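You operate a simulated robot arm through the tools that you are given. There is no shell and no other tool. Be economical: measure what you need, move in short steps, check, and stop when the job is done.

Carry out the task below with a simulated robot arm. There is one attempt and no reset: what you move stays moved.

## Task
Put things in order on the top of the check bench. At the end: the felt block stands where the yellow oil tag stood; the green run tag stands where the brown holder stood; the yellow oil tag stands on top of the small grey capped spool; the brown holder stands where the felt block stood; whatever was shut is shut again. Leave all else as you found it, and nothing knocked over.

The check looks at the end state, three seconds after you hand in, the way a careful person would. Anything else that was tipped, shoved, dropped, spilled or broken makes it a failure.

## Robot
A 7-joint arm with a two-finger parallel gripper, fixed in place. Base frame: the origin is at the foot of the arm, x ahead of it, y to its left, z up; the work surface is at about z = 0. Readings come in m, rad, newtons and seconds.
With the tool pointing down near the work surface it reaches from about 0.24 to 0.62 m from the base axis. Its first joint turns from -1.152 to 1.152 rad. Payload 2.6 kg.
The TCP is the grasp point between the finger pads, 0.03 m short of the fingertips. In the tool frame z runs along the fingers and y along their closing line. The gripper opens to 0.094 m. The fingers are 0.028 m wide and 0.01 m thick; the gripper's body (0.05 by 0.096 m) begins 0.055 m behind the TCP.
Orientation is that of the tool frame in the base frame, as [roll, pitch, yaw] about the fixed x, y, z axes, in that order (R = Rz(yaw) Ry(pitch) Rx(roll)). With the fingers straight down and closing along the base's y, the tool's x points along the base's -x, its y along +y and its z along -z.

## Interface
- The arm moves only by the tool nudge_tool. Its argument "steps" is a list of rows, each a list of 3 entries, a list of its own where there are three numbers: the shift along the tool's x, y, z in m, then the turn, a rotation vector about the tool's x, y, z in rad, then the finger opening in m, from 0 to 0.094. In form: [[[dx, dy, dz], [wx, wy, wz], jaw], ...]. A call has 1 to 8 rows; each row shifts and turns the commanded pose from where the row before left it, along the tool's axes as they then stand. Each row takes 0.2 s and may step no farther than 0.05 m and 0.15 rad from the row before; otherwise, or with a gripper value out of range, the whole call is refused. Where a pose cannot be reached the arm comes as near as it can. A force on the tool above 40 N (or 10 N above the force at the start of the call, whichever is more), or a blocked arm, ends the call early, and 0.2 s more pass. The fingers move at their own pace (about 0.072 m/s each) and stop on an object; they squeeze with about 39 N. The grip force told is the motor's: it shows also when the fingers shut on nothing. Time passes only in rows, and 0.2 s behind the last, so rows that do not move let the fingers close. It gives the time, the measured TCP pose, the force on the tool (base axes), the opening and the grip force at its end, in the units of the frame above (readings bear some noise).
- Cameras (640 x 400 px; columns grow to the right, rows downward): "scene" is fixed at [0.0447, 0.4373, 0.5655]; the picture's right is [-0.70, -0.72, 0.00], its down [-0.40, 0.38, -0.83] and it looks along [0.60, -0.58, -0.55] (base axes); focal length 282 px, centre (320, 200). "wrist" rides on the gripper at [-0.037, 0, -0.058] in the tool frame; the picture's right is [0.00, -1.00, 0.00], its down [0.97, 0.00, -0.24] and it looks along [0.24, 0.00, 0.97] (tool axes); focal length 218 px, centre (320, 200).
- grab_frame(camera): a new picture of that camera. No time passes.
- point_at(camera, pixels): there is no depth. For up to 12 entries [column, row, z] of the newest picture of that camera ("zoom" is the newest enlarged one), the place [x, y] in the base frame at which the ray of that pixel passes the height z, good to about 0.003 m. No time passes.
- close_up(camera, box): a new picture of the part [left, top, right, bottom] of that camera's present view, enlarged. No time passes.
- close_job(): hands the job in; it is judged then, once.

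Go step by step. Measure first, check grasps and placings, and put right what went wrong. The budget is 80 turns and 38 pictures, counting those below and the enlarged ones. Unless the task says otherwise, let go and move clear before handing in, and close with one line.

The tools are called after "Request:" as name(argument=value, ...) on one line, values as JSON. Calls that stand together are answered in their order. nudge_tool: Moves the arm, as the interface text tells. Its arguments: {"type":"object","properties":{"steps":{"type":"array","items":{"type":"array"}}},"required":["steps"]} The other tools are called the same way: grab_frame (camera) takes a picture; point_at (camera, pixels) gives the place at which the rays of pixels pass given heights; close_up (camera, box) takes an enlarged picture of a part of a camera's view; close_job () hands the job in.

At the start:

```text
time_s: 0.0
tcp_pos: [0.3535, 0.0752, 0.4147]
ee_rot: [3.141, 0.001, -3.141]
ft_force: [0.0, 0.3, -0.2]
grip_width: 0.094
gripper_force: 0.2
```

scene: 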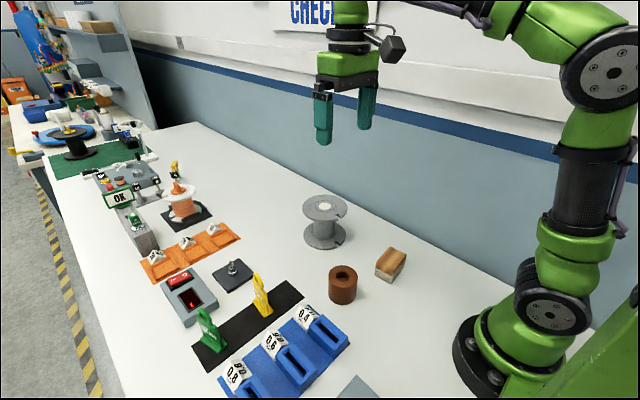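
wrist: 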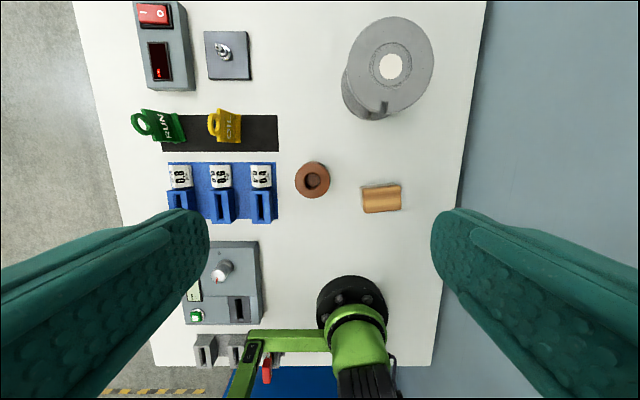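

The pictures show the felt block (scene 391,263), the brown holder (342,284), the grey spool (325,220), and the yellow and green tags on the black strip. I'll zoom in to see their details before measuring.

Request:
close_up(camera="scene", box=[180, 180, 420, 330])

Request:
close_up(camera="scene", box=[180, 250, 360, 400])

Request:
close_up(camera="wrist", box=[120, 0, 480, 225])

```text
2.67 times, centred on (300, 255) of scene
```

zoom: 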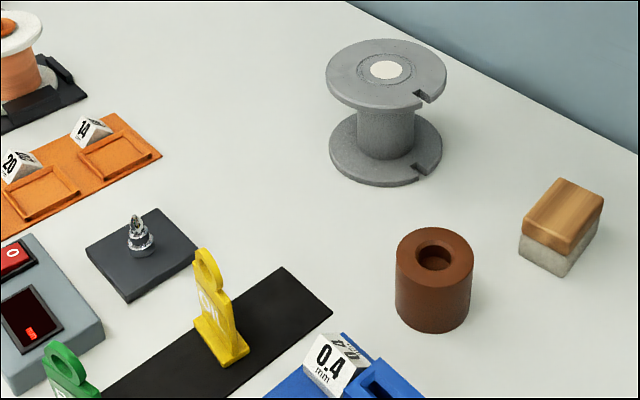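

```text
2.67 times, centred on (270, 325) of scene
```

zoom: 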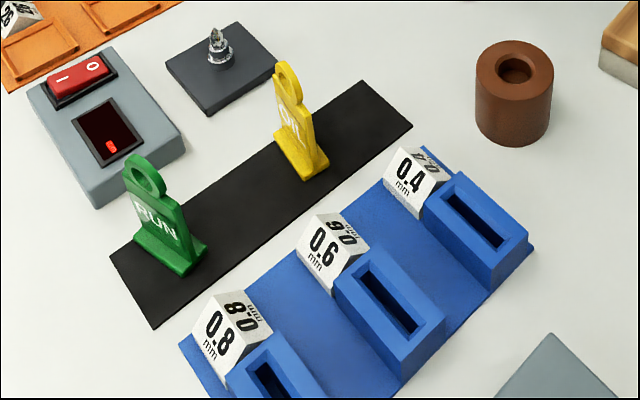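

```text
1.78 times, centred on (300, 112) of wrist
```

zoom: 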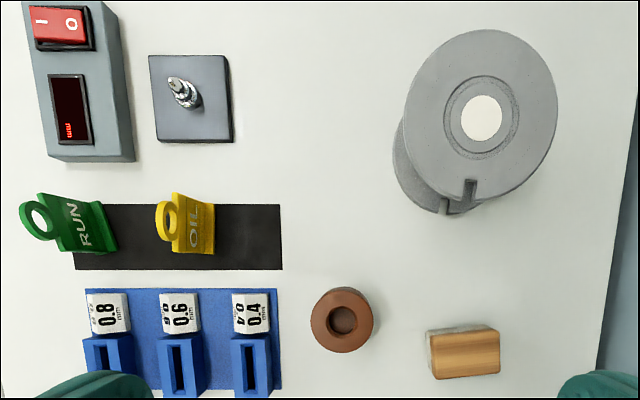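

The order is clear: yellow tag to the spool, felt to the yellow tag's place, holder to the felt's place, green tag to the holder's place. Now I'll measure the positions from the wrist enlargement.

Request:
point_at(camera="zoom", pixels=[[214, 204, 0], [214, 253, 0], [117, 203, 0], [117, 250, 0], [343, 320, 0.04], [343, 320, 0.05], [481, 119, 0.08], [481, 119, 0.1], [431, 338, 0.04], [499, 330, 0.04], [500, 373, 0.04], [435, 380, 0.04]])

Request:
point_at(camera="scene", pixels=[[264, 317, 0], [273, 310, 0], [342, 304, 0], [325, 206, 0.08], [325, 206, 0.1], [325, 241, 0.0], [390, 283, 0.0], [375, 276, 0.0], [402, 267, 0.0], [226, 353, 0], [237, 346, 0]])

```text
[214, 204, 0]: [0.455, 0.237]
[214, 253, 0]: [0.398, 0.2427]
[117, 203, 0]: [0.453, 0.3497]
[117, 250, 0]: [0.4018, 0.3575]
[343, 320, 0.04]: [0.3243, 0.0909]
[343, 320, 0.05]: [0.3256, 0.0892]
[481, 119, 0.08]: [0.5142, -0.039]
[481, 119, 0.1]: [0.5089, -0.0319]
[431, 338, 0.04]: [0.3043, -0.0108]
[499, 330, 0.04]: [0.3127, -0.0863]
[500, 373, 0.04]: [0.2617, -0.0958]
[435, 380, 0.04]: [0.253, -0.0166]
```

```text
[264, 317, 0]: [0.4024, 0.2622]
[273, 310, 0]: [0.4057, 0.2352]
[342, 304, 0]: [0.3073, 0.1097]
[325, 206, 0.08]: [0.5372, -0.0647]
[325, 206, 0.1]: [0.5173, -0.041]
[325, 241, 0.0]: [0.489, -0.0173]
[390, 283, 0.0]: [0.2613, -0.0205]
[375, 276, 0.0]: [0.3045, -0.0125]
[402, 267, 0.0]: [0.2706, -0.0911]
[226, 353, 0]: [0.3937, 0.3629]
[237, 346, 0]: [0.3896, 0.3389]
```

The spool top works out to about z 0.111 at (0.506, -0.028), and the yellow tag's foot is centred near (0.428, 0.25). I'll move above the yellow tag for a closer look.

Request:
nudge_tool(steps=[[[-0.0124, 0.0292, 0.0275], [0, 0, 0], 0.094], [[-0.0124, 0.0292, 0.0275], [0, 0, 0], 0.094], [[-0.0124, 0.0292, 0.0275], [0, 0, 0], 0.094], [[-0.0124, 0.0292, 0.0275], [0, 0, 0], 0.094], [[-0.0124, 0.0292, 0.0275], [0, 0, 0], 0.094], [[-0.0124, 0.0292, 0.0275], [0, 0, 0], 0.094], [[0, 0, 0], [0, 0, 0], 0.094]])

Request:
grab_frame(camera="wrist")

Request:
close_up(camera="scene", box=[190, 240, 310, 360])

```text
time_s: 1.6
tcp_pos: [0.428, 0.2507, 0.2526]
ee_rot: [-3.141, -0.001, 3.142]
ft_force: [0.4, -0.2, -0.7]
grip_width: 0.0937
gripper_force: 0.0
```

```text
32 pictures are left
```

wrist: 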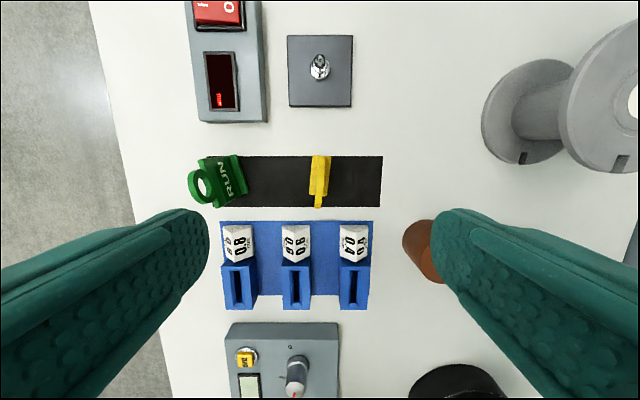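

```text
3.33 times, centred on (250, 300) of scene
```

zoom: 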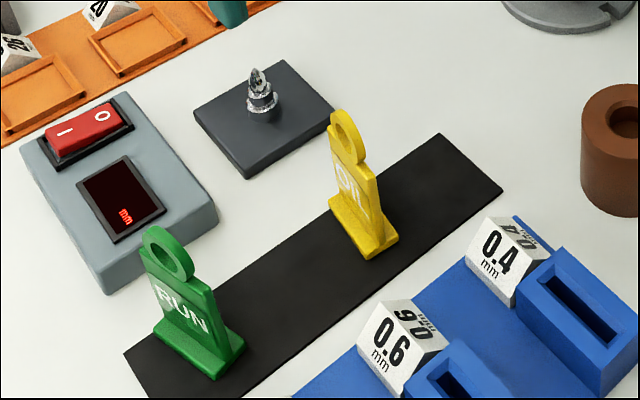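

The yellow tag sits at about pixel (320,180), almost under the tool. I'll enlarge it for exact edges.

Request:
close_up(camera="wrist", box=[180, 140, 390, 271])

```text
3.05 times, centred on (285, 206) of wrist
```

zoom: 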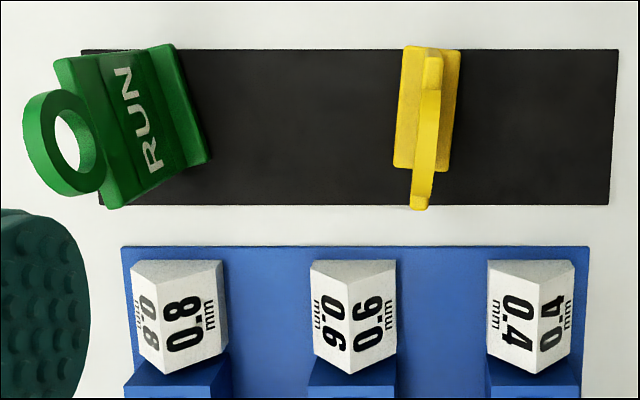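

Yellow foot corners are (404,46), (461,50), (448,172) and (393,168). The green tag is turned somewhat. I'll project these.

Request:
point_at(camera="zoom", pixels=[[404, 46, 0.01], [461, 50, 0.01], [448, 172, 0.01], [393, 168, 0.01], [426, 207, 0.07], [431, 60, 0.04], [172, 44, 0.01], [210, 160, 0.01], [112, 208, 0.01], [54, 62, 0.01], [110, 205, 0.035], [150, 50, 0.035]])

Request:
point_at(camera="scene", pixels=[[261, 317, 0], [269, 310, 0], [254, 274, 0.07], [254, 274, 0.08], [220, 353.5, 0.0], [228, 348, 0.0]])

```text
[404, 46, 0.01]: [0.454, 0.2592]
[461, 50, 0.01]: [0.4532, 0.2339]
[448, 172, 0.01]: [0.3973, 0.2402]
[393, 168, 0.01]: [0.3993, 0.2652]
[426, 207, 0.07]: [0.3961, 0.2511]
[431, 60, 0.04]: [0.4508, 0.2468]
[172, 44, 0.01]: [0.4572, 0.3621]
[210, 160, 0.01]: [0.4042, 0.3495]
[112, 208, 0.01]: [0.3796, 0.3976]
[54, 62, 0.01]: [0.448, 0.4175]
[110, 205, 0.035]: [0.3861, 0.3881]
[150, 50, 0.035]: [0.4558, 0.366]
```

```text
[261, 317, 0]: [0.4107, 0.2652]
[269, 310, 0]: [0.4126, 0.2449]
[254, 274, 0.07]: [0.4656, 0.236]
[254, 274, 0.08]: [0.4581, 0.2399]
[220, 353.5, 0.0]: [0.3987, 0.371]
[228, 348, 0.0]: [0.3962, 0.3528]
```

Yellow tag: centre (0.426, 0.250), long axis turned about -0.107 rad, roughly 0.105 tall. I'll come down with a +0.107 turn about tool z and the jaws narrowed to 0.05, stopping at z 0.065.

Request:
nudge_tool(steps=[[[0.002, -0.001, 0.04], [0, 0, 0.107], 0.05], [[0, 0, 0.04], [0, 0, 0], 0.05], [[0, 0, 0.04], [0, 0, 0], 0.05], [[0, 0, 0.035], [0, 0, 0], 0.05], [[0, 0, 0.0], [0, 0, 0], 0.05]])

Request:
grab_frame(camera="wrist")

Request:
close_up(camera="scene", box=[190, 220, 340, 340])

```text
time_s: 2.8
tcp_pos: [0.4256, 0.2484, 0.0968]
ee_rot: [3.141, -0.001, 3.033]
ft_force: [-0.7, 0.4, 0.2]
grip_width: 0.05
gripper_force: 0.0
```

```text
29 pictures are left
```

wrist: 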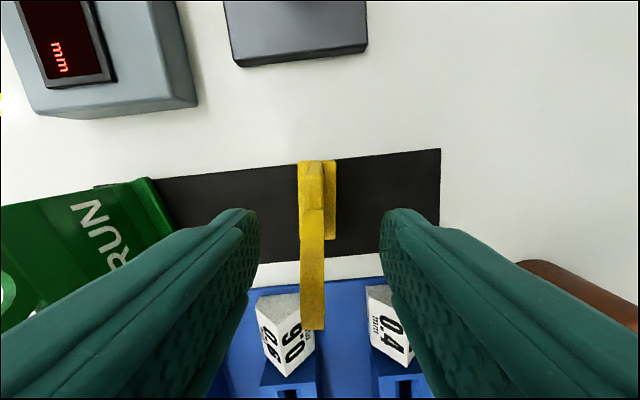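

```text
3.33 times, centred on (265, 280) of scene
```

zoom: 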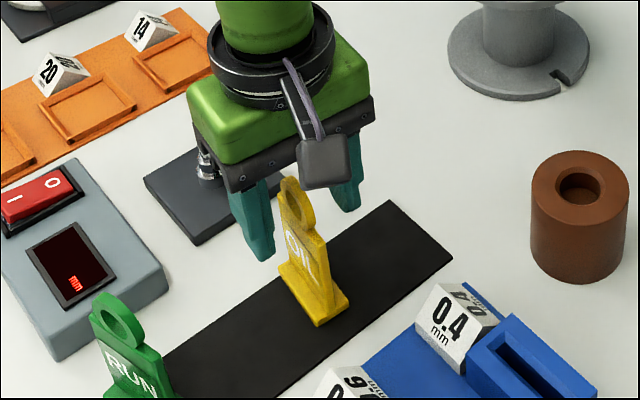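

The fingers straddle the plate and line up with it. I'll lower to z 0.07 and close.

Request:
nudge_tool(steps=[[[0, 0.001, 0.027], [0, 0, 0], 0.05], [[0, 0, 0], [0, 0, 0], 0.0], [[0, 0, 0], [0, 0, 0], 0.0], [[0, 0, 0], [0, 0, 0], 0.0]])

Request:
grab_frame(camera="wrist")

```text
time_s: 3.8
tcp_pos: [0.4245, 0.2486, 0.0707]
ee_rot: [3.14, 0.0, 3.037]
ft_force: [-0.6, 0.6, -0.1]
grip_width: 0.0105
gripper_force: 39.1
```

```text
27 pictures are left
```

wrist: 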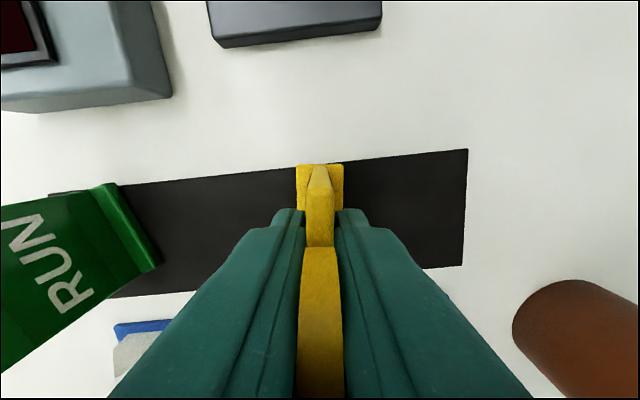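

The tag is gripped (width 0.0105). I'll lift it straight, undo the turn, and carry it toward the spool, stopping short to measure the spool.

Request:
nudge_tool(steps=[[[0, 0, -0.025], [0, 0, 0], 0.0], [[0, 0, -0.045], [0, 0, 0], 0.0], [[0, 0, -0.045], [0, 0, 0], 0.0], [[0, 0, -0.045], [0, 0, 0], 0.0], [[0, 0, -0.045], [0, 0, -0.107], 0.0], [[0, 0, 0], [0, 0, 0], 0.0]])

Request:
nudge_tool(steps=[[[0, -0.045, 0], [0, 0, 0], 0.0], [[0, -0.045, 0], [0, 0, 0], 0.0], [[0, -0.045, 0], [0, 0, 0], 0.0], [[0, -0.045, 0], [0, 0, 0], 0.0], [[0, -0.045, 0], [0, 0, 0], 0.0], [[-0.01, -0.045, 0], [0, 0, 0], 0.0], [[0, 0, 0], [0, 0, 0], 0.0]])

Request:
grab_frame(camera="wrist")

Request:
grab_frame(camera="scene")

```text
time_s: 5.2
tcp_pos: [0.4262, 0.2501, 0.2716]
ee_rot: [-3.141, 0.0, -3.14]
ft_force: [0.6, -0.5, -1.3]
grip_width: 0.0104
gripper_force: 39.3
```

```text
time_s: 6.8
tcp_pos: [0.4363, -0.0193, 0.2734]
ee_rot: [-3.14, -0.002, -3.14]
ft_force: [0.1, -1.0, 0.0]
grip_width: 0.0105
gripper_force: 39.1
```

```text
26 pictures are left
```

wrist: 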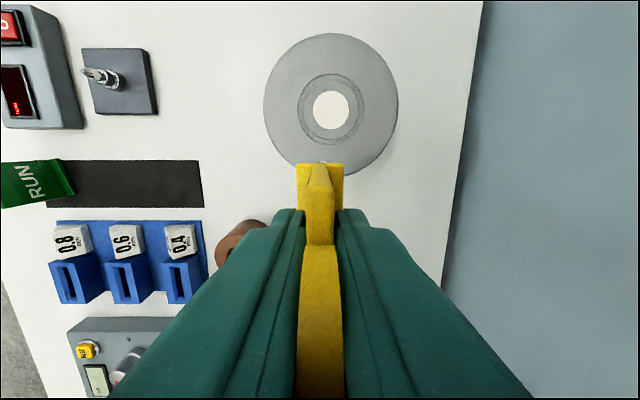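

```text
25 pictures are left
```

scene: 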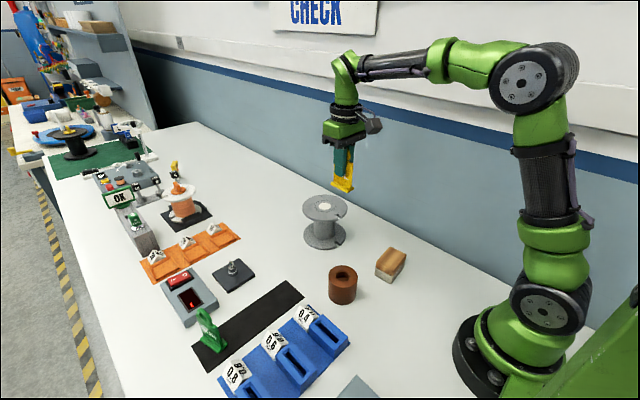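

The spool's flange centre is near wrist pixel (331,107). I'll enlarge it to check its relief and project its centre and rim.

Request:
close_up(camera="wrist", box=[250, 20, 410, 180])

Request:
point_at(camera="wrist", pixels=[[331, 110, 0.111], [331, 110, 0.12], [331, 33, 0.111], [331, 174, 0.111], [263, 107, 0.111], [398, 107, 0.111]])

Request:
point_at(camera="scene", pixels=[[325, 206, 0.1], [325, 206, 0.111], [325, 206, 0.12], [325, 206, 0.13]])

```text
2.50 times, centred on (330, 100) of wrist
```

zoom: 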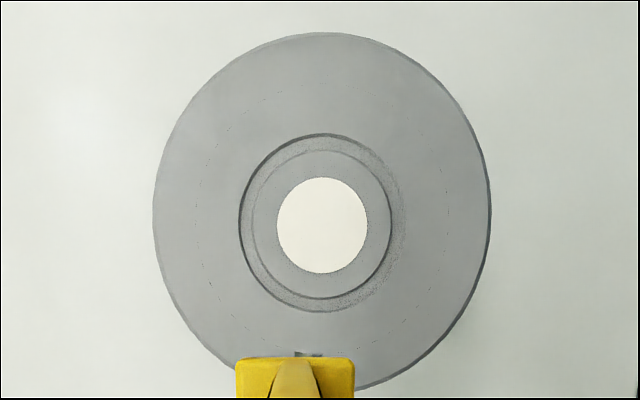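

```text
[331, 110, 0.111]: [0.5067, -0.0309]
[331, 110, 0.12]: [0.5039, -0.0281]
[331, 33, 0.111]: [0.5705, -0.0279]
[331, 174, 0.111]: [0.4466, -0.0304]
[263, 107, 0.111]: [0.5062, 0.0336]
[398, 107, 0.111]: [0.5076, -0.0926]
```

```text
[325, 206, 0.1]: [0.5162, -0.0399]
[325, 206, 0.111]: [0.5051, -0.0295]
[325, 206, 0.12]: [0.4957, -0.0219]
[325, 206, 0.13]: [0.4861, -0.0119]
```

The spool centre is (0.5065, -0.030) with its top at about 0.111. The hub cap's relief is unclear, so I'll look at it from the scene camera.

Request:
close_up(camera="scene", box=[295, 190, 355, 228])

```text
10.53 times, centred on (325, 209) of scene
```

zoom: 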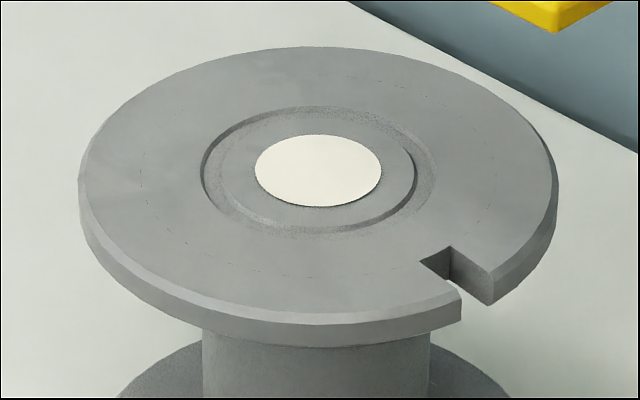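

The cap is a slightly raised disc about 0.056 wide, big enough for the tag's foot. I'll move above its centre and come down to just short of contact.

Request:
nudge_tool(steps=[[[-0.035, -0.006, 0], [0, 0, 0], 0.0], [[-0.034, -0.006, 0], [0, 0, 0], 0.0], [[0, 0, 0.03], [0, 0, 0], 0.0], [[0, 0, 0.03], [0, 0, 0], 0.0], [[0, 0, 0.014], [0, 0, 0], 0.0], [[0, 0, 0], [0, 0, 0], 0.0]])

Request:
close_up(camera="scene", box=[285, 160, 365, 240])

Request:
grab_frame(camera="wrist")

```text
time_s: 8.2
tcp_pos: [0.5059, -0.0318, 0.1978]
ee_rot: [-3.141, -0.001, -3.141]
ft_force: [0.1, 0.2, -0.7]
grip_width: 0.0108
gripper_force: 38.8
```

```text
5.00 times, centred on (325, 200) of scene
```

zoom: 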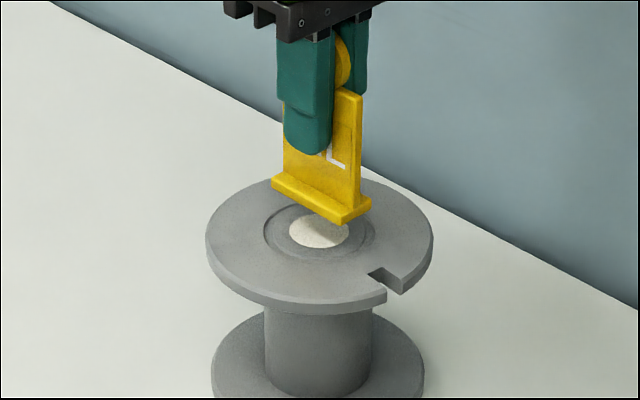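

```text
21 pictures are left
```

wrist: 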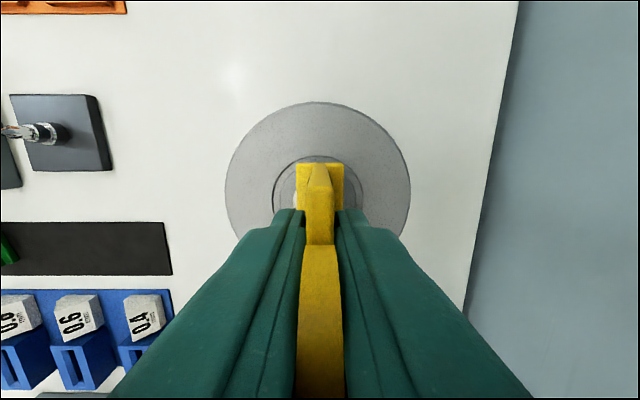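

The tag is centred over the cap and about 1.5 cm up. I'll lower it in small steps and watch the force.

Request:
nudge_tool(steps=[[[0, 0, 0.007], [0, 0, 0], 0.0], [[0, 0, 0.003], [0, 0, 0], 0.0], [[0, 0, 0], [0, 0, 0], 0.0]])

Request:
nudge_tool(steps=[[[0, 0, 0.002], [0, 0, 0], 0.0], [[0, 0, 0], [0, 0, 0], 0.0]])

Request:
close_up(camera="scene", box=[300, 180, 350, 220])

```text
time_s: 9.0
tcp_pos: [0.5048, -0.0307, 0.1892]
ee_rot: [-3.14, 0.0, 3.141]
ft_force: [-0.3, -0.7, 0.1]
grip_width: 0.0106
gripper_force: 38.9
```

```text
time_s: 9.6
tcp_pos: [0.5039, -0.0309, 0.1878]
ee_rot: [-3.141, 0.001, -3.141]
ft_force: [-0.3, 0.4, -0.4]
grip_width: 0.0104
gripper_force: 38.4
```

```text
10.00 times, centred on (325, 200) of scene
```

zoom: 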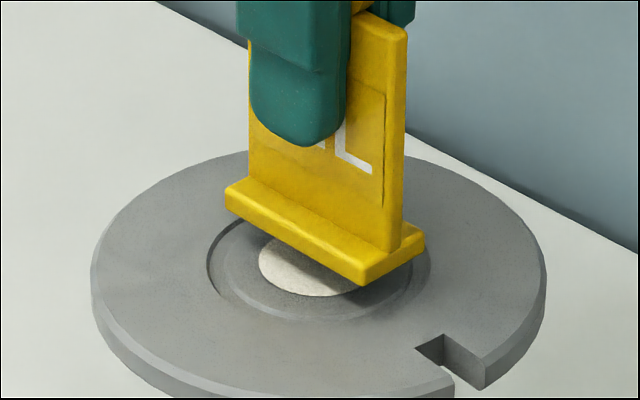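

There is still a gap of several millimetres and no contact force, so I'll keep lowering in 2 mm steps.

Request:
nudge_tool(steps=[[[0, 0, 0.002], [0, 0, 0], 0.0], [[0, 0, 0], [0, 0, 0], 0.0]])

Request:
nudge_tool(steps=[[[0, 0, 0.002], [0, 0, 0], 0.0], [[0, 0, 0], [0, 0, 0], 0.0]])

Request:
nudge_tool(steps=[[[0, 0, 0.001], [0, 0, 0], 0.0], [[0, 0, 0], [0, 0, 0], 0.0]])

```text
time_s: 10.2
tcp_pos: [0.5053, -0.0314, 0.1843]
ee_rot: [3.141, 0.0, 3.141]
ft_force: [0.5, 0.2, -1.1]
grip_width: 0.0105
gripper_force: 38.9
```

```text
time_s: 10.8
tcp_pos: [0.5051, -0.0303, 0.1824]
ee_rot: [-3.141, 0.0, 3.14]
ft_force: [-0.1, -0.3, -0.9]
grip_width: 0.0105
gripper_force: 38.9
```

```text
time_s: 11.4
tcp_pos: [0.5042, -0.0318, 0.1809]
ee_rot: [-3.141, -0.001, 3.14]
ft_force: [0.5, 0.7, -0.2]
grip_width: 0.0108
gripper_force: 38.5
```

Still no contact at z 0.181. I'll check the gap.

Request:
close_up(camera="scene", box=[300, 180, 350, 220])

```text
10.00 times, centred on (325, 200) of scene
```

zoom: 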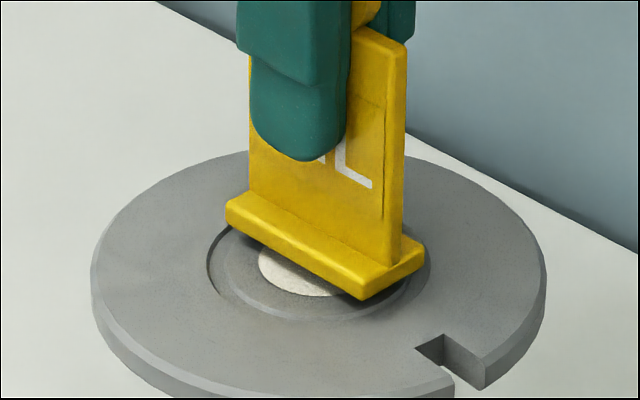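

By comparing rows (foot centre at about 244, cap at 261), around 6 to 7 mm remain. I'll continue with small steps.

Request:
nudge_tool(steps=[[[0, 0, 0.002], [0, 0, 0], 0.0], [[0, 0, 0.001], [0, 0, 0], 0.0], [[0, 0, 0], [0, 0, 0], 0.0]])

Request:
nudge_tool(steps=[[[0, 0, 0.0015], [0, 0, 0], 0.0], [[0, 0, 0], [0, 0, 0], 0.0]])

Request:
nudge_tool(steps=[[[0, 0, 0.001], [0, 0, 0], 0.0], [[0, 0, 0], [0, 0, 0], 0.0]])

```text
time_s: 12.2
tcp_pos: [0.505, -0.0312, 0.1793]
ee_rot: [3.14, 0.0, -3.141]
ft_force: [0.1, 0.7, -1.0]
grip_width: 0.0104
gripper_force: 38.7
```

```text
time_s: 12.8
tcp_pos: [0.5052, -0.0328, 0.1775]
ee_rot: [-3.141, 0.001, 3.141]
ft_force: [-0.2, -0.1, -0.7]
grip_width: 0.0105
gripper_force: 38.8
```

```text
time_s: 13.4
tcp_pos: [0.5046, -0.032, 0.1762]
ee_rot: [3.14, 0.0, 3.141]
ft_force: [-1.6, -0.3, 4.3]
grip_width: 0.0104
gripper_force: 38.9
```

The vertical force rose to 4.3 N, so the tag is touching the cap. I'll release and rise clear.

Request:
nudge_tool(steps=[[[0, 0, 0], [0, 0, 0], 0.04], [[0, 0, 0], [0, 0, 0], 0.04], [[0, 0, -0.02], [0, 0, 0], 0.04], [[0, 0, -0.04], [0, 0, 0], 0.04], [[0, 0, -0.04], [0, 0, 0], 0.094], [[0, 0, -0.02], [0, 0, 0], 0.094]])

Request:
close_up(camera="scene", box=[285, 160, 365, 240])

```text
time_s: 14.8
tcp_pos: [0.5038, -0.0311, 0.2971]
ee_rot: [-3.142, 0.0, -3.142]
ft_force: [-0.6, 0.4, 0.3]
grip_width: 0.0939
gripper_force: 0.0
```

```text
5.00 times, centred on (325, 200) of scene
```

zoom: 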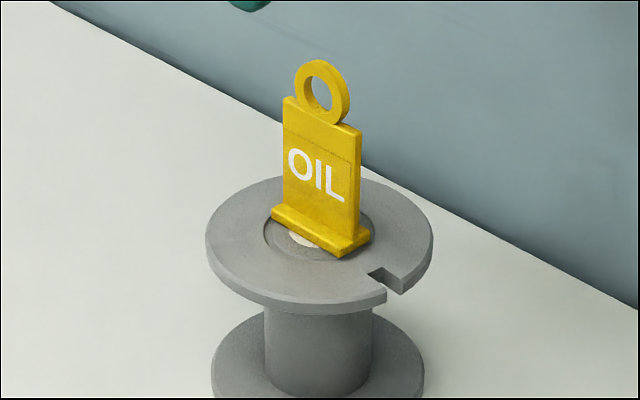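

The tag stands squarely on the cap. Next I'll move above the felt block to measure it.

Request:
nudge_tool(steps=[[[0.045, -0.003, 0], [0, 0, 0], 0.094], [[0.045, -0.003, 0], [0, 0, 0], 0.094], [[0.045, -0.003, 0.01], [0, 0, 0], 0.094], [[0.045, -0.003, 0.02], [0, 0, 0], 0.094], [[0.042, -0.003, 0.025], [0, 0, 0], 0.094], [[0, -0.003, 0.045], [0, 0, 0], 0.094], [[0, 0, 0], [0, 0, 0], 0.094]])

Request:
grab_frame(camera="wrist")

```text
time_s: 16.4
tcp_pos: [0.2813, -0.0491, 0.1984]
ee_rot: [3.141, -0.001, -3.139]
ft_force: [0.1, -1.1, -0.3]
grip_width: 0.0937
gripper_force: 0.1
```

```text
17 pictures are left
```

wrist: 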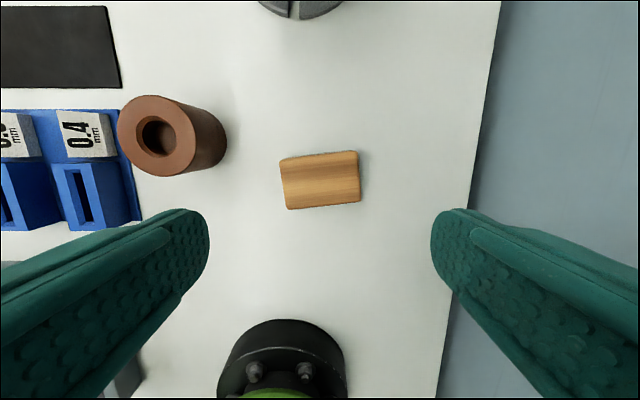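

The block's top corners are at (280,160), (357,151), (360,201) and (287,209), and the holder's top is centred at (158,136). I'll project them and triangulate heights with the scene.

Request:
point_at(camera="wrist", pixels=[[280, 160, 0.04], [357, 151, 0.04], [360, 201, 0.04], [287, 209, 0.04], [320, 180, 0.03], [320, 180, 0.05], [158, 136, 0.05], [158, 136, 0.06], [158, 136, 0.07], [118, 136, 0.06], [198, 136, 0.06], [227, 145, 0.0]])

Request:
close_up(camera="scene", box=[310, 235, 430, 310])

```text
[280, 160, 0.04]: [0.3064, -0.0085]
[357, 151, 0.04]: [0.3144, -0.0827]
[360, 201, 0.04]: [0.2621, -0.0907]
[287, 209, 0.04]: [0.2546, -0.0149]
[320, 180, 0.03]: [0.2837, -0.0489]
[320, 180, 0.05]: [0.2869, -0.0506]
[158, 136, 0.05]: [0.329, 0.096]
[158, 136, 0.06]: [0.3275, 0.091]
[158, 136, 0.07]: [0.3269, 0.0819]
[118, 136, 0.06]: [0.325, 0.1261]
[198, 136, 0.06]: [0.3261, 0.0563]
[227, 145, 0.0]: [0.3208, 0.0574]
```

```text
5.33 times, centred on (370, 272) of scene
```

zoom: 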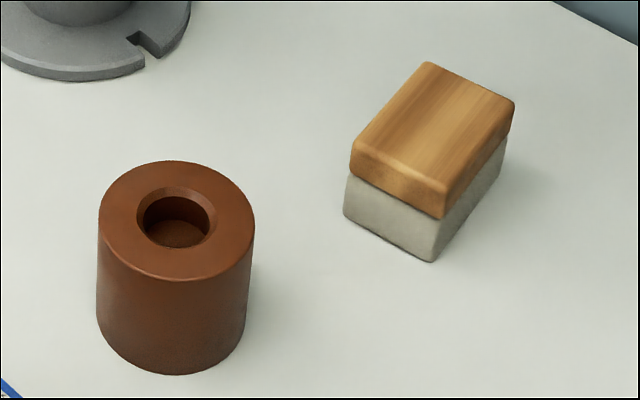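

I'll triangulate with the scene zoom: block top centre (432,126) and base corners, holder top centre (176,221) and base.

Request:
point_at(camera="zoom", pixels=[[432, 126, 0.04], [432, 126, 0.05], [432, 126, 0.06], [176, 221, 0.05], [176, 221, 0.06], [176, 221, 0.07], [432, 262, 0], [344, 212, 0], [500, 170, 0], [172, 374, 0], [97, 315, 0], [246, 318, 0]])

```text
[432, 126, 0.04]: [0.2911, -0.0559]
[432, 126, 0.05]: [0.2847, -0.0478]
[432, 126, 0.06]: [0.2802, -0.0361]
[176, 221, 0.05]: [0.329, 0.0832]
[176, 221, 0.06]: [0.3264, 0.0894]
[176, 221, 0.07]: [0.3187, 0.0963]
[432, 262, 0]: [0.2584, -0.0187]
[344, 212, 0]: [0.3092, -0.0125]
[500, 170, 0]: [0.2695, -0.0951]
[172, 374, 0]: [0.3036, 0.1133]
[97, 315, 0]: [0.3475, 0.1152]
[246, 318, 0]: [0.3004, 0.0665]
```

Block: centre (0.2855, -0.050), yaw +0.107, 0.072 long, 0.047 tall. Holder: centre (0.3265, 0.090), about 0.07 wide, 0.061 tall. I'll come down round the block and check before closing.

Request:
nudge_tool(steps=[[[-0.0045, -0.001, 0.04], [0, 0, -0.107], 0.094], [[0, 0, 0.04], [0, 0, 0], 0.094], [[0, 0, 0.03], [0, 0, 0], 0.094], [[0, 0, 0], [0, 0, 0], 0.094]])

Request:
grab_frame(camera="wrist")

```text
time_s: 17.4
tcp_pos: [0.2857, -0.0494, 0.0862]
ee_rot: [-3.14, 0.0, -3.035]
ft_force: [-0.7, -0.3, -0.2]
grip_width: 0.094
gripper_force: 0.1
```

```text
15 pictures are left
```

wrist: 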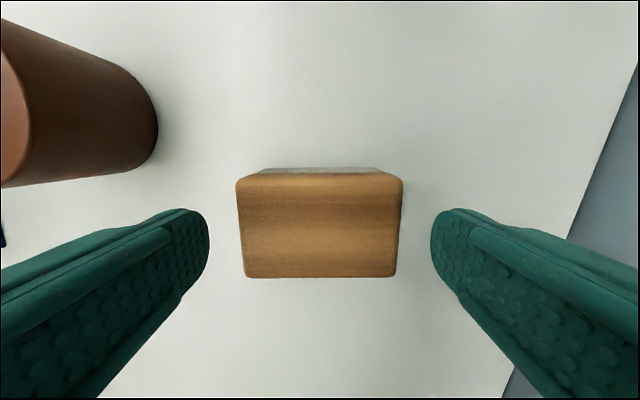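

The block is centred (columns 236 to 403) and aligned. I'll lower to z 0.042 and close.

Request:
nudge_tool(steps=[[[0, 0, 0.03], [0, 0, 0], 0.094], [[0, 0, 0.014], [0, 0, 0], 0.094], [[0, 0, 0], [0, 0, 0], 0.06], [[0, 0, 0], [0, 0, 0], 0.06], [[0, 0, 0], [0, 0, 0], 0.06]])

```text
time_s: 18.6
tcp_pos: [0.2867, -0.0493, 0.0417]
ee_rot: [-3.14, 0.0, -3.036]
ft_force: [0.4, 0.4, 0.0]
grip_width: 0.0786
gripper_force: 38.8
```

The block is gripped at 0.0786. I'll lift it, straighten the tool, and carry it to the yellow tag's old place.

Request:
nudge_tool(steps=[[[0, 0, -0.02], [0, 0, 0], 0.06], [[0, 0, -0.045], [0, 0, 0], 0.06], [[0, 0, -0.045], [0, 0, 0], 0.06], [[0, 0, -0.03], [0, 0, 0.107], 0.06], [[0, 0, 0], [0, 0, 0], 0.06]])

Request:
nudge_tool(steps=[[[-0.02, 0.0427, 0], [0, 0, 0], 0.06], [[-0.02, 0.0427, 0], [0, 0, 0], 0.06], [[-0.02, 0.0427, 0], [0, 0, 0], 0.06], [[-0.02, 0.0427, 0], [0, 0, 0], 0.06], [[-0.02, 0.0427, 0], [0, 0, 0], 0.06], [[-0.02, 0.0427, 0], [0, 0, 0], 0.06], [[-0.0195, 0.0427, 0], [0, 0, 0], 0.06], [[0, 0, 0], [0, 0, 0], 0.06]])

Request:
grab_frame(camera="wrist")

```text
time_s: 19.8
tcp_pos: [0.2871, -0.0503, 0.1833]
ee_rot: [3.141, 0.0, 3.141]
ft_force: [-0.1, 0.6, -1.7]
grip_width: 0.0787
gripper_force: 38.9
```

```text
time_s: 21.6
tcp_pos: [0.4275, 0.247, 0.1831]
ee_rot: [3.141, 0.001, -3.141]
ft_force: [-0.6, -0.3, -0.5]
grip_width: 0.0787
gripper_force: 39.0
```

```text
14 pictures are left
```

wrist: 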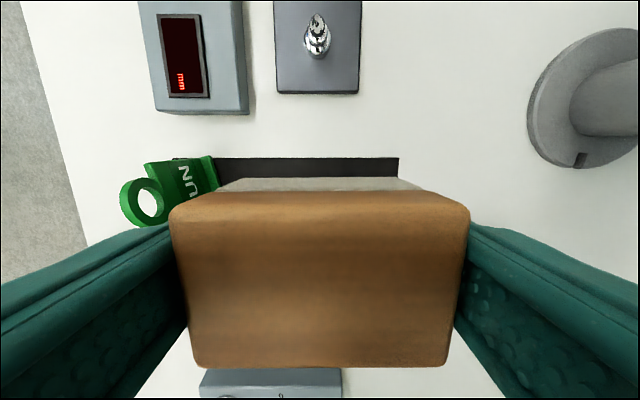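

The green tag stays clear on the left. I'll correct by (-0.001, +0.0025) and lower to z 0.05.

Request:
nudge_tool(steps=[[[0.001, 0.0025, 0.035], [0, 0, 0], 0.06], [[0, 0, 0.04], [0, 0, 0], 0.06], [[0, 0, 0.04], [0, 0, 0], 0.06], [[0, 0, 0.018], [0, 0, 0], 0.06], [[0, 0, 0], [0, 0, 0], 0.06]])

Request:
nudge_tool(steps=[[[0, 0, 0.003], [0, 0, 0], 0.06], [[0, 0, 0.0015], [0, 0, 0], 0.06], [[0, 0, 0], [0, 0, 0], 0.06]])

Request:
nudge_tool(steps=[[[0, 0, 0.0015], [0, 0, 0], 0.06], [[0, 0, 0], [0, 0, 0], 0.06]])

```text
time_s: 22.8
tcp_pos: [0.4256, 0.2496, 0.0516]
ee_rot: [3.141, 0.0, -3.14]
ft_force: [0.7, -0.1, -0.8]
grip_width: 0.0786
gripper_force: 38.6
```

```text
time_s: 23.6
tcp_pos: [0.4258, 0.2501, 0.0467]
ee_rot: [-3.141, -0.001, 3.141]
ft_force: [-1.0, -0.5, -0.3]
grip_width: 0.0787
gripper_force: 38.7
```

```text
time_s: 24.2
tcp_pos: [0.4266, 0.2494, 0.045]
ee_rot: [3.141, 0.001, 3.141]
ft_force: [-2.1, -2.5, 6.1]
grip_width: 0.0784
gripper_force: 38.9
```

Contact force is 6 N at z 0.045, so the block is down on the strip. I'll release, rise, and look.

Request:
nudge_tool(steps=[[[0, 0, 0], [0, 0, 0], 0.092], [[0, 0, 0], [0, 0, 0], 0.092], [[0, 0, -0.02], [0, 0, 0], 0.092], [[0, 0, -0.045], [0, 0, 0], 0.092], [[0, 0, -0.045], [0, 0, 0], 0.094], [[0, 0, -0.045], [0, 0, 0], 0.094], [[0, 0, 0], [0, 0, 0], 0.094]])

Request:
grab_frame(camera="wrist")

```text
time_s: 25.8
tcp_pos: [0.4262, 0.2517, 0.1994]
ee_rot: [3.141, -0.001, -3.142]
ft_force: [-0.3, -0.3, 0.8]
grip_width: 0.0941
gripper_force: 0.0
```

```text
13 pictures are left
```

wrist: 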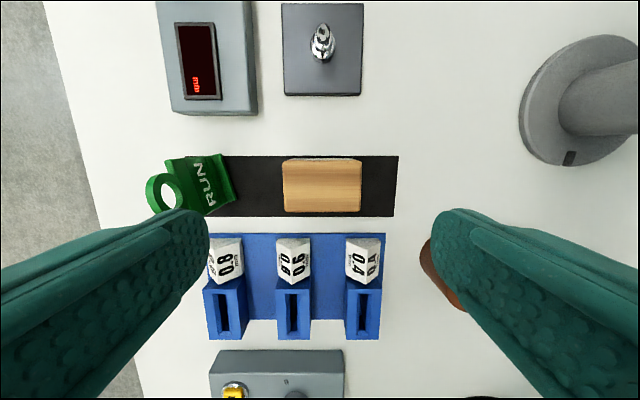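

The block stands on the strip in the yellow tag's place. Next is the holder: I'll check the gap between it and the blue rack's right edge, at (386,233) and (383,340).

Request:
point_at(camera="wrist", pixels=[[386, 233, 0.0], [383, 321, 0.0], [383, 340, 0.02], [283, 161, 0.049], [360, 161, 0.049], [361, 211, 0.049], [285, 211, 0.049]])

Request:
nudge_tool(steps=[[[0.02, -0.036, 0], [0, 0, 0], 0.094], [[0.02, -0.036, 0], [0, 0, 0], 0.094], [[0.02, -0.036, 0], [0, 0, 0], 0.094], [[0.02, -0.036, 0], [0, 0, 0], 0.094], [[0.02, -0.0167, 0], [0, 0, 0], 0.094], [[0, 0, 0], [0, 0, 0], 0.094]])

Request:
grab_frame(camera="wrist")

```text
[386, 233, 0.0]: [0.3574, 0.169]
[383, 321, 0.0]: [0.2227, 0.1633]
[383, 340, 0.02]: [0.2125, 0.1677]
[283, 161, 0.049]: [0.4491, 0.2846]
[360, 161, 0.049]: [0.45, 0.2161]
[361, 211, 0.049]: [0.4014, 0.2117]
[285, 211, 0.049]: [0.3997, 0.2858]
```

```text
time_s: 27.2
tcp_pos: [0.3272, 0.0926, 0.1986]
ee_rot: [3.141, 0.0, 3.141]
ft_force: [0.3, -0.9, -0.2]
grip_width: 0.0939
gripper_force: 0.0
```

```text
12 pictures are left
```

wrist: 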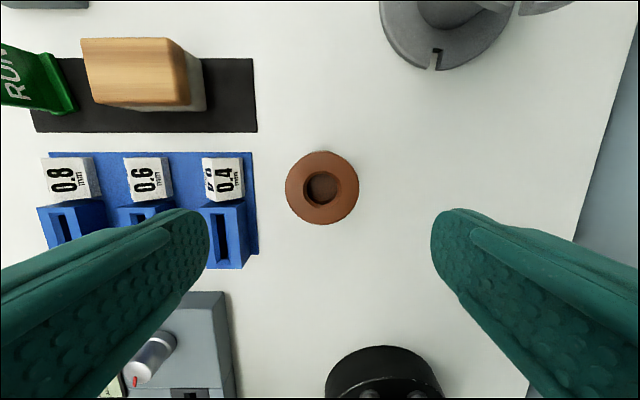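

The rack edge is at y 0.166, which leaves room. I'll project the holder's top circle (columns 285 to 359, rows 150 to 225) for its exact centre.

Request:
point_at(camera="wrist", pixels=[[285, 187, 0.061], [359, 187, 0.061], [322, 150, 0.061], [322, 225, 0.061]])

```text
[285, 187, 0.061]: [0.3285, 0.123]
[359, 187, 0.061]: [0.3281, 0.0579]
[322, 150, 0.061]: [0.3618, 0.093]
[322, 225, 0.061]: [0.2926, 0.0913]
```

Centre (0.3275, 0.0905), diameter about 0.067. I'll lower to z 0.045 round it and close.

Request:
nudge_tool(steps=[[[0, -0.002, 0.04], [0, 0, 0], 0.094], [[0, 0, 0.04], [0, 0, 0], 0.094], [[0, 0, 0.04], [0, 0, 0], 0.094], [[0, 0, 0.0335], [0, 0, 0], 0.094], [[0, 0, 0], [0, 0, 0], 0.094]])

Request:
nudge_tool(steps=[[[0, 0, 0], [0, 0, 0], 0.05], [[0, 0, 0], [0, 0, 0], 0.05], [[0, 0, 0], [0, 0, 0], 0.05]])

Request:
grab_frame(camera="wrist")

```text
time_s: 28.4
tcp_pos: [0.3278, 0.0873, 0.0438]
ee_rot: [-3.14, 0.001, 3.14]
ft_force: [0.2, 0.4, 0.2]
grip_width: 0.094
gripper_force: 0.0
```

```text
time_s: 29.2
tcp_pos: [0.3271, 0.0874, 0.0437]
ee_rot: [3.141, -0.002, -3.141]
ft_force: [-1.0, 0.8, -2.7]
grip_width: 0.0681
gripper_force: 39.0
```

```text
11 pictures are left
```

wrist: 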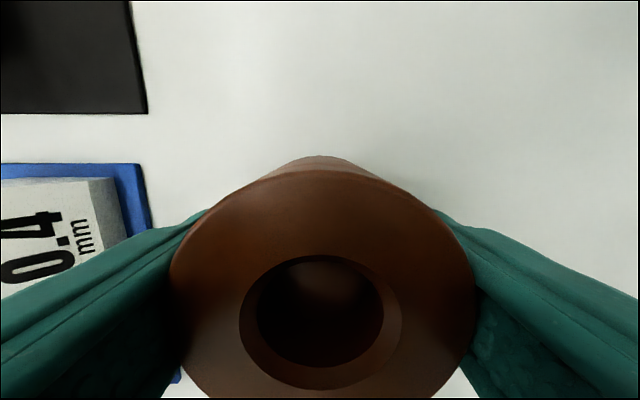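

The holder is gripped at 0.0681. I'll lift it, carry it to the felt block's old place (0.2855, -0.050), and lower.

Request:
nudge_tool(steps=[[[0, 0, -0.02], [0, 0, 0], 0.05], [[0, 0, -0.04], [0, 0, 0], 0.05], [[0, 0, -0.02], [0, 0, 0], 0.05], [[0.0105, -0.0345, 0], [0, 0, 0], 0.05], [[0.0105, -0.0345, 0], [0, 0, 0], 0.05], [[0.0105, -0.0345, 0], [0, 0, 0], 0.05], [[0.0105, -0.0345, 0], [0, 0, 0], 0.05], [[0, 0, 0], [0, 0, 0], 0.05]])

```text
time_s: 31.0
tcp_pos: [0.2841, -0.0523, 0.1251]
ee_rot: [-3.141, 0.001, 3.141]
ft_force: [-0.1, -0.8, -2.2]
grip_width: 0.0678
gripper_force: 39.0
```

Request:
nudge_tool(steps=[[[-0.0015, 0.002, 0.035], [0, 0, 0], 0.05], [[0, 0, 0.035], [0, 0, 0], 0.05], [[0, 0, 0.007], [0, 0, 0], 0.05], [[0, 0, 0], [0, 0, 0], 0.05]])

Request:
nudge_tool(steps=[[[0, 0, 0.002], [0, 0, 0], 0.05], [[0, 0, 0], [0, 0, 0], 0.05]])

Request:
nudge_tool(steps=[[[0, 0, 0.0015], [0, 0, 0], 0.05], [[0, 0, 0], [0, 0, 0], 0.05]])

```text
time_s: 32.0
tcp_pos: [0.2851, -0.0491, 0.0466]
ee_rot: [3.141, 0.0, -3.141]
ft_force: [0.4, -0.2, -2.1]
grip_width: 0.0681
gripper_force: 38.4
```

```text
time_s: 32.6
tcp_pos: [0.2847, -0.0487, 0.046]
ee_rot: [-3.142, 0.001, -3.14]
ft_force: [0.2, 0.5, -2.6]
grip_width: 0.0678
gripper_force: 39.1
```

```text
time_s: 33.2
tcp_pos: [0.286, -0.0485, 0.0443]
ee_rot: [-3.141, -0.001, -3.141]
ft_force: [0.3, -0.1, -2.2]
grip_width: 0.0679
gripper_force: 38.8
```

The force reading still shows the holder's weight (-2.2 N), so there is no contact yet. I'll go on in 1 mm steps.

Request:
nudge_tool(steps=[[[0, 0, 0.001], [0, 0, 0], 0.05], [[0, 0, 0], [0, 0, 0], 0.05]])

Request:
nudge_tool(steps=[[[0, 0, 0.0005], [0, 0, 0], 0.05], [[0, 0, 0], [0, 0, 0], 0.05]])

```text
time_s: 33.8
tcp_pos: [0.2866, -0.0477, 0.0451]
ee_rot: [-3.14, 0.002, 3.141]
ft_force: [-7.6, 1.9, 24.7]
grip_width: 0.0678
gripper_force: 38.8
```

```text
time_s: 34.4
tcp_pos: [0.2856, -0.0484, 0.0441]
ee_rot: [3.141, 0.001, 3.14]
ft_force: [-7.3, 3.6, 30.7]
grip_width: 0.0677
gripper_force: 38.9
```

Firm contact now (about 25 to 30 N). I'll back off 1 mm to take the load off, release, and rise.

Request:
nudge_tool(steps=[[[0, 0, -0.001], [0, 0, 0], 0.05], [[0, 0, 0], [0, 0, 0], 0.092], [[0, 0, 0], [0, 0, 0], 0.092], [[0, 0, -0.02], [0, 0, 0], 0.092], [[0, 0, -0.045], [0, 0, 0], 0.092], [[0, 0, -0.045], [0, 0, 0], 0.094], [[0, 0, -0.045], [0, 0, 0], 0.094], [[0, 0, 0], [0, 0, 0], 0.094]])

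Request:
grab_frame(camera="wrist")

```text
time_s: 36.2
tcp_pos: [0.2862, -0.0483, 0.1996]
ee_rot: [-3.14, 0.0, 3.141]
ft_force: [-0.3, 0.4, -0.5]
grip_width: 0.0944
gripper_force: 0.0
```

```text
10 pictures are left
```

wrist: 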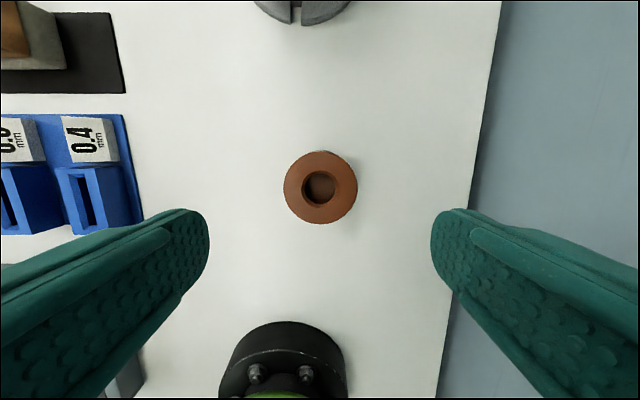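

The holder stands at about (0.286, -0.049), upright. Now I'll go over to the green tag.

Request:
nudge_tool(steps=[[[-0.0158, 0.0431, -0.0056], [0, 0, 0], 0.094], [[-0.0158, 0.0431, -0.0056], [0, 0, 0], 0.094], [[-0.0158, 0.0431, -0.0056], [0, 0, 0], 0.094], [[-0.0158, 0.0431, -0.0056], [0, 0, 0], 0.094], [[-0.0158, 0.0431, -0.0056], [0, 0, 0], 0.094]])

Request:
nudge_tool(steps=[[[-0.0158, 0.0431, -0.0056], [0, 0, 0], 0.06], [[-0.0158, 0.0431, -0.0056], [0, 0, 0], 0.06], [[-0.0158, 0.0431, -0.0056], [0, 0, 0], 0.06], [[-0.0158, 0.0431, -0.0056], [0, 0, 0], 0.06], [[0, 0.023, 0], [0, 0, 0], 0.06], [[0, 0, 0], [0, 0, 0], 0.06]])

Request:
close_up(camera="wrist", box=[240, 130, 400, 230])

```text
time_s: 37.4
tcp_pos: [0.3626, 0.1692, 0.2273]
ee_rot: [-3.141, 0.001, 3.139]
ft_force: [0.0, 0.2, -0.1]
grip_width: 0.094
gripper_force: 0.1
```

```text
time_s: 38.8
tcp_pos: [0.4281, 0.3643, 0.2487]
ee_rot: [3.142, 0.0, -3.141]
ft_force: [-0.5, -0.3, 0.3]
grip_width: 0.06
gripper_force: 0.0
```

```text
4.00 times, centred on (320, 180) of wrist
```

zoom: 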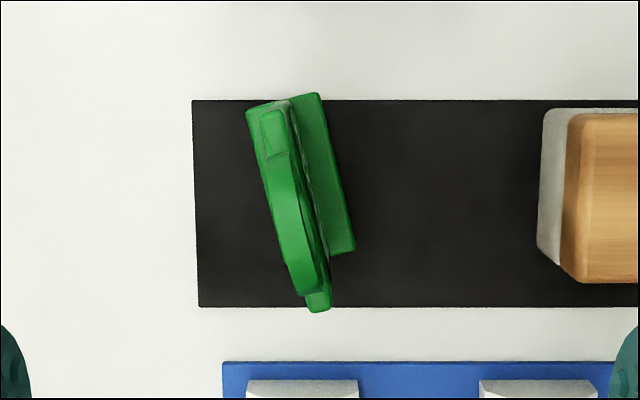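

The green tag's foot shows its right edge from (320,94) to (355,250); its plate is turned to match. I'll project these points.

Request:
point_at(camera="zoom", pixels=[[320, 94, 0.012], [355, 250, 0.012], [290, 100, 0.07], [330, 308, 0.07], [247, 110, 0.07], [308, 310, 0.07]])

```text
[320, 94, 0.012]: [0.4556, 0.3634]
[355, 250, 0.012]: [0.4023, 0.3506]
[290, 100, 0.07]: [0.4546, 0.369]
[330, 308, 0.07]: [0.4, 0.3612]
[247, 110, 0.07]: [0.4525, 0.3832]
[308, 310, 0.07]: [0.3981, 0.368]
```

Green tag: centre (0.4265, 0.369), yaw about +0.22. I'll come down to z 0.10 with that turn and check.

Request:
nudge_tool(steps=[[[0.0016, 0.0047, 0], [0, 0, -0.11], 0.06], [[0, 0, 0.03], [0, 0, -0.11], 0.05], [[0, 0, 0.04], [0, 0, 0], 0.05], [[0, 0, 0.04], [0, 0, 0], 0.05], [[0, 0, 0.037], [0, 0, 0], 0.05], [[0, 0, 0], [0, 0, 0], 0.05]])

Request:
grab_frame(camera="wrist")

```text
time_s: 40.2
tcp_pos: [0.4256, 0.3682, 0.1022]
ee_rot: [3.14, 0.0, -2.921]
ft_force: [-0.4, -0.3, 0.4]
grip_width: 0.0499
gripper_force: 0.1
```

```text
8 pictures are left
```

wrist: 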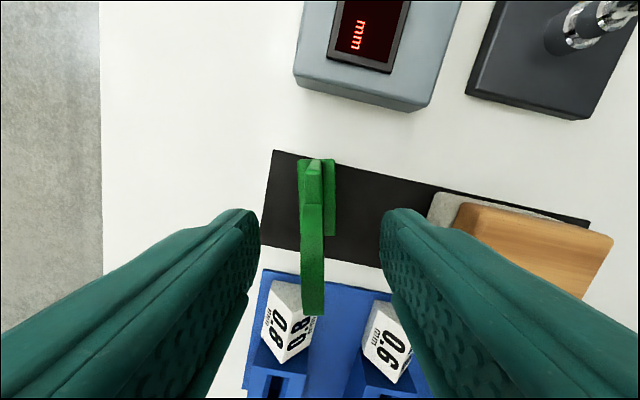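

The plate is aligned with the fingers, slightly left (column 313). I'll shift 1.5 mm, lower to z 0.072, and close.

Request:
nudge_tool(steps=[[[0, 0.0015, 0.03], [0, 0, 0], 0.05], [[0, 0, 0], [0, 0, 0], 0.05], [[0, 0, 0], [0, 0, 0], 0.0], [[0, 0, 0], [0, 0, 0], 0.0], [[0, 0, 0], [0, 0, 0], 0.0]])

Request:
nudge_tool(steps=[[[0, 0, -0.02], [0, 0, 0], 0.0], [[0, 0, -0.04], [0, 0, 0], 0.0], [[0, 0, -0.04], [0, 0, 0], 0.0], [[0, 0, -0.02], [0, 0, 0.11], 0.0], [[0, 0, 0], [0, 0, 0.11], 0.0], [[0, 0, 0], [0, 0, 0], 0.0]])

```text
time_s: 41.4
tcp_pos: [0.425, 0.3695, 0.0726]
ee_rot: [-3.14, 0.0, -2.922]
ft_force: [-0.5, 0.3, -0.1]
grip_width: 0.0108
gripper_force: 39.0
```

```text
time_s: 42.8
tcp_pos: [0.4252, 0.3701, 0.1942]
ee_rot: [-3.141, 0.0, 3.14]
ft_force: [-0.6, 0.4, -1.3]
grip_width: 0.0105
gripper_force: 39.1
```

The green tag is held and lifted. I'll carry it to the holder's old place at (0.327, 0.090).

Request:
nudge_tool(steps=[[[0.0141, -0.04, 0], [0, 0, 0], 0.0], [[0.0141, -0.04, 0], [0, 0, 0], 0.0], [[0.0141, -0.04, 0], [0, 0, 0], 0.0], [[0.0141, -0.04, 0], [0, 0, 0], 0.0], [[0.0141, -0.04, 0], [0, 0, 0], 0.0], [[0.0141, -0.04, 0], [0, 0, 0], 0.0], [[0.0141, -0.04, 0], [0, 0, 0], 0.0], [[0, 0, 0], [0, 0, 0], 0.0]])

Request:
nudge_tool(steps=[[[0, 0, 0.04], [0, 0, 0], 0.0], [[0, 0, 0.04], [0, 0, 0], 0.0], [[0, 0, 0.03], [0, 0, 0], 0.0], [[0, 0, 0.006], [0, 0, 0], 0.0], [[0, 0, 0], [0, 0, 0], 0.0]])

Request:
close_up(camera="scene", box=[300, 230, 420, 305])

```text
time_s: 44.6
tcp_pos: [0.3243, 0.0872, 0.1931]
ee_rot: [3.141, 0.0, 3.14]
ft_force: [-0.7, -0.6, 0.2]
grip_width: 0.0101
gripper_force: 38.7
```

```text
time_s: 45.8
tcp_pos: [0.3266, 0.0893, 0.0764]
ee_rot: [3.141, 0.0, -3.141]
ft_force: [0.3, -0.1, -0.3]
grip_width: 0.0105
gripper_force: 39.3
```

```text
5.33 times, centred on (360, 268) of scene
```

zoom: 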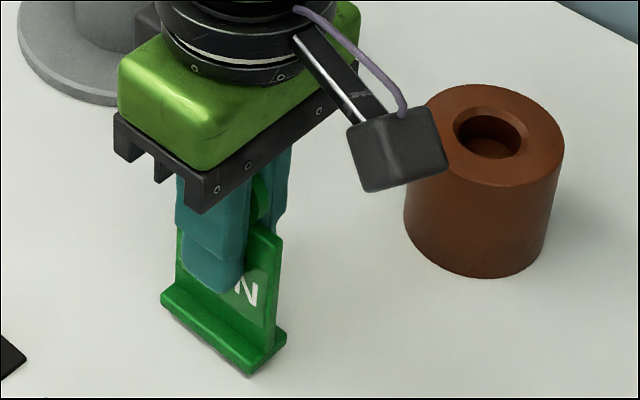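

The tag is a few millimetres above the bench at the right place. I'll lower it in small steps to contact.

Request:
nudge_tool(steps=[[[0, 0, 0.003], [0, 0, 0], 0.0], [[0, 0, 0], [0, 0, 0], 0.0]])

Request:
nudge_tool(steps=[[[0, 0, 0.0015], [0, 0, 0], 0.0], [[0, 0, 0], [0, 0, 0], 0.0]])

Request:
nudge_tool(steps=[[[0, 0, 0.001], [0, 0, 0], 0.0], [[0, 0, 0], [0, 0, 0], 0.0]])

```text
time_s: 46.4
tcp_pos: [0.3258, 0.0888, 0.0733]
ee_rot: [3.141, 0.0, 3.141]
ft_force: [0.1, -0.3, 0.2]
grip_width: 0.0101
gripper_force: 39.1
```

```text
time_s: 47.0
tcp_pos: [0.326, 0.0893, 0.0725]
ee_rot: [3.141, 0.0, 3.141]
ft_force: [0.4, 0.6, -0.7]
grip_width: 0.0104
gripper_force: 39.0
```

```text
time_s: 47.6
tcp_pos: [0.3272, 0.0906, 0.0706]
ee_rot: [-3.141, 0.001, 3.141]
ft_force: [1.0, -0.6, -0.8]
grip_width: 0.0104
gripper_force: 39.0
```

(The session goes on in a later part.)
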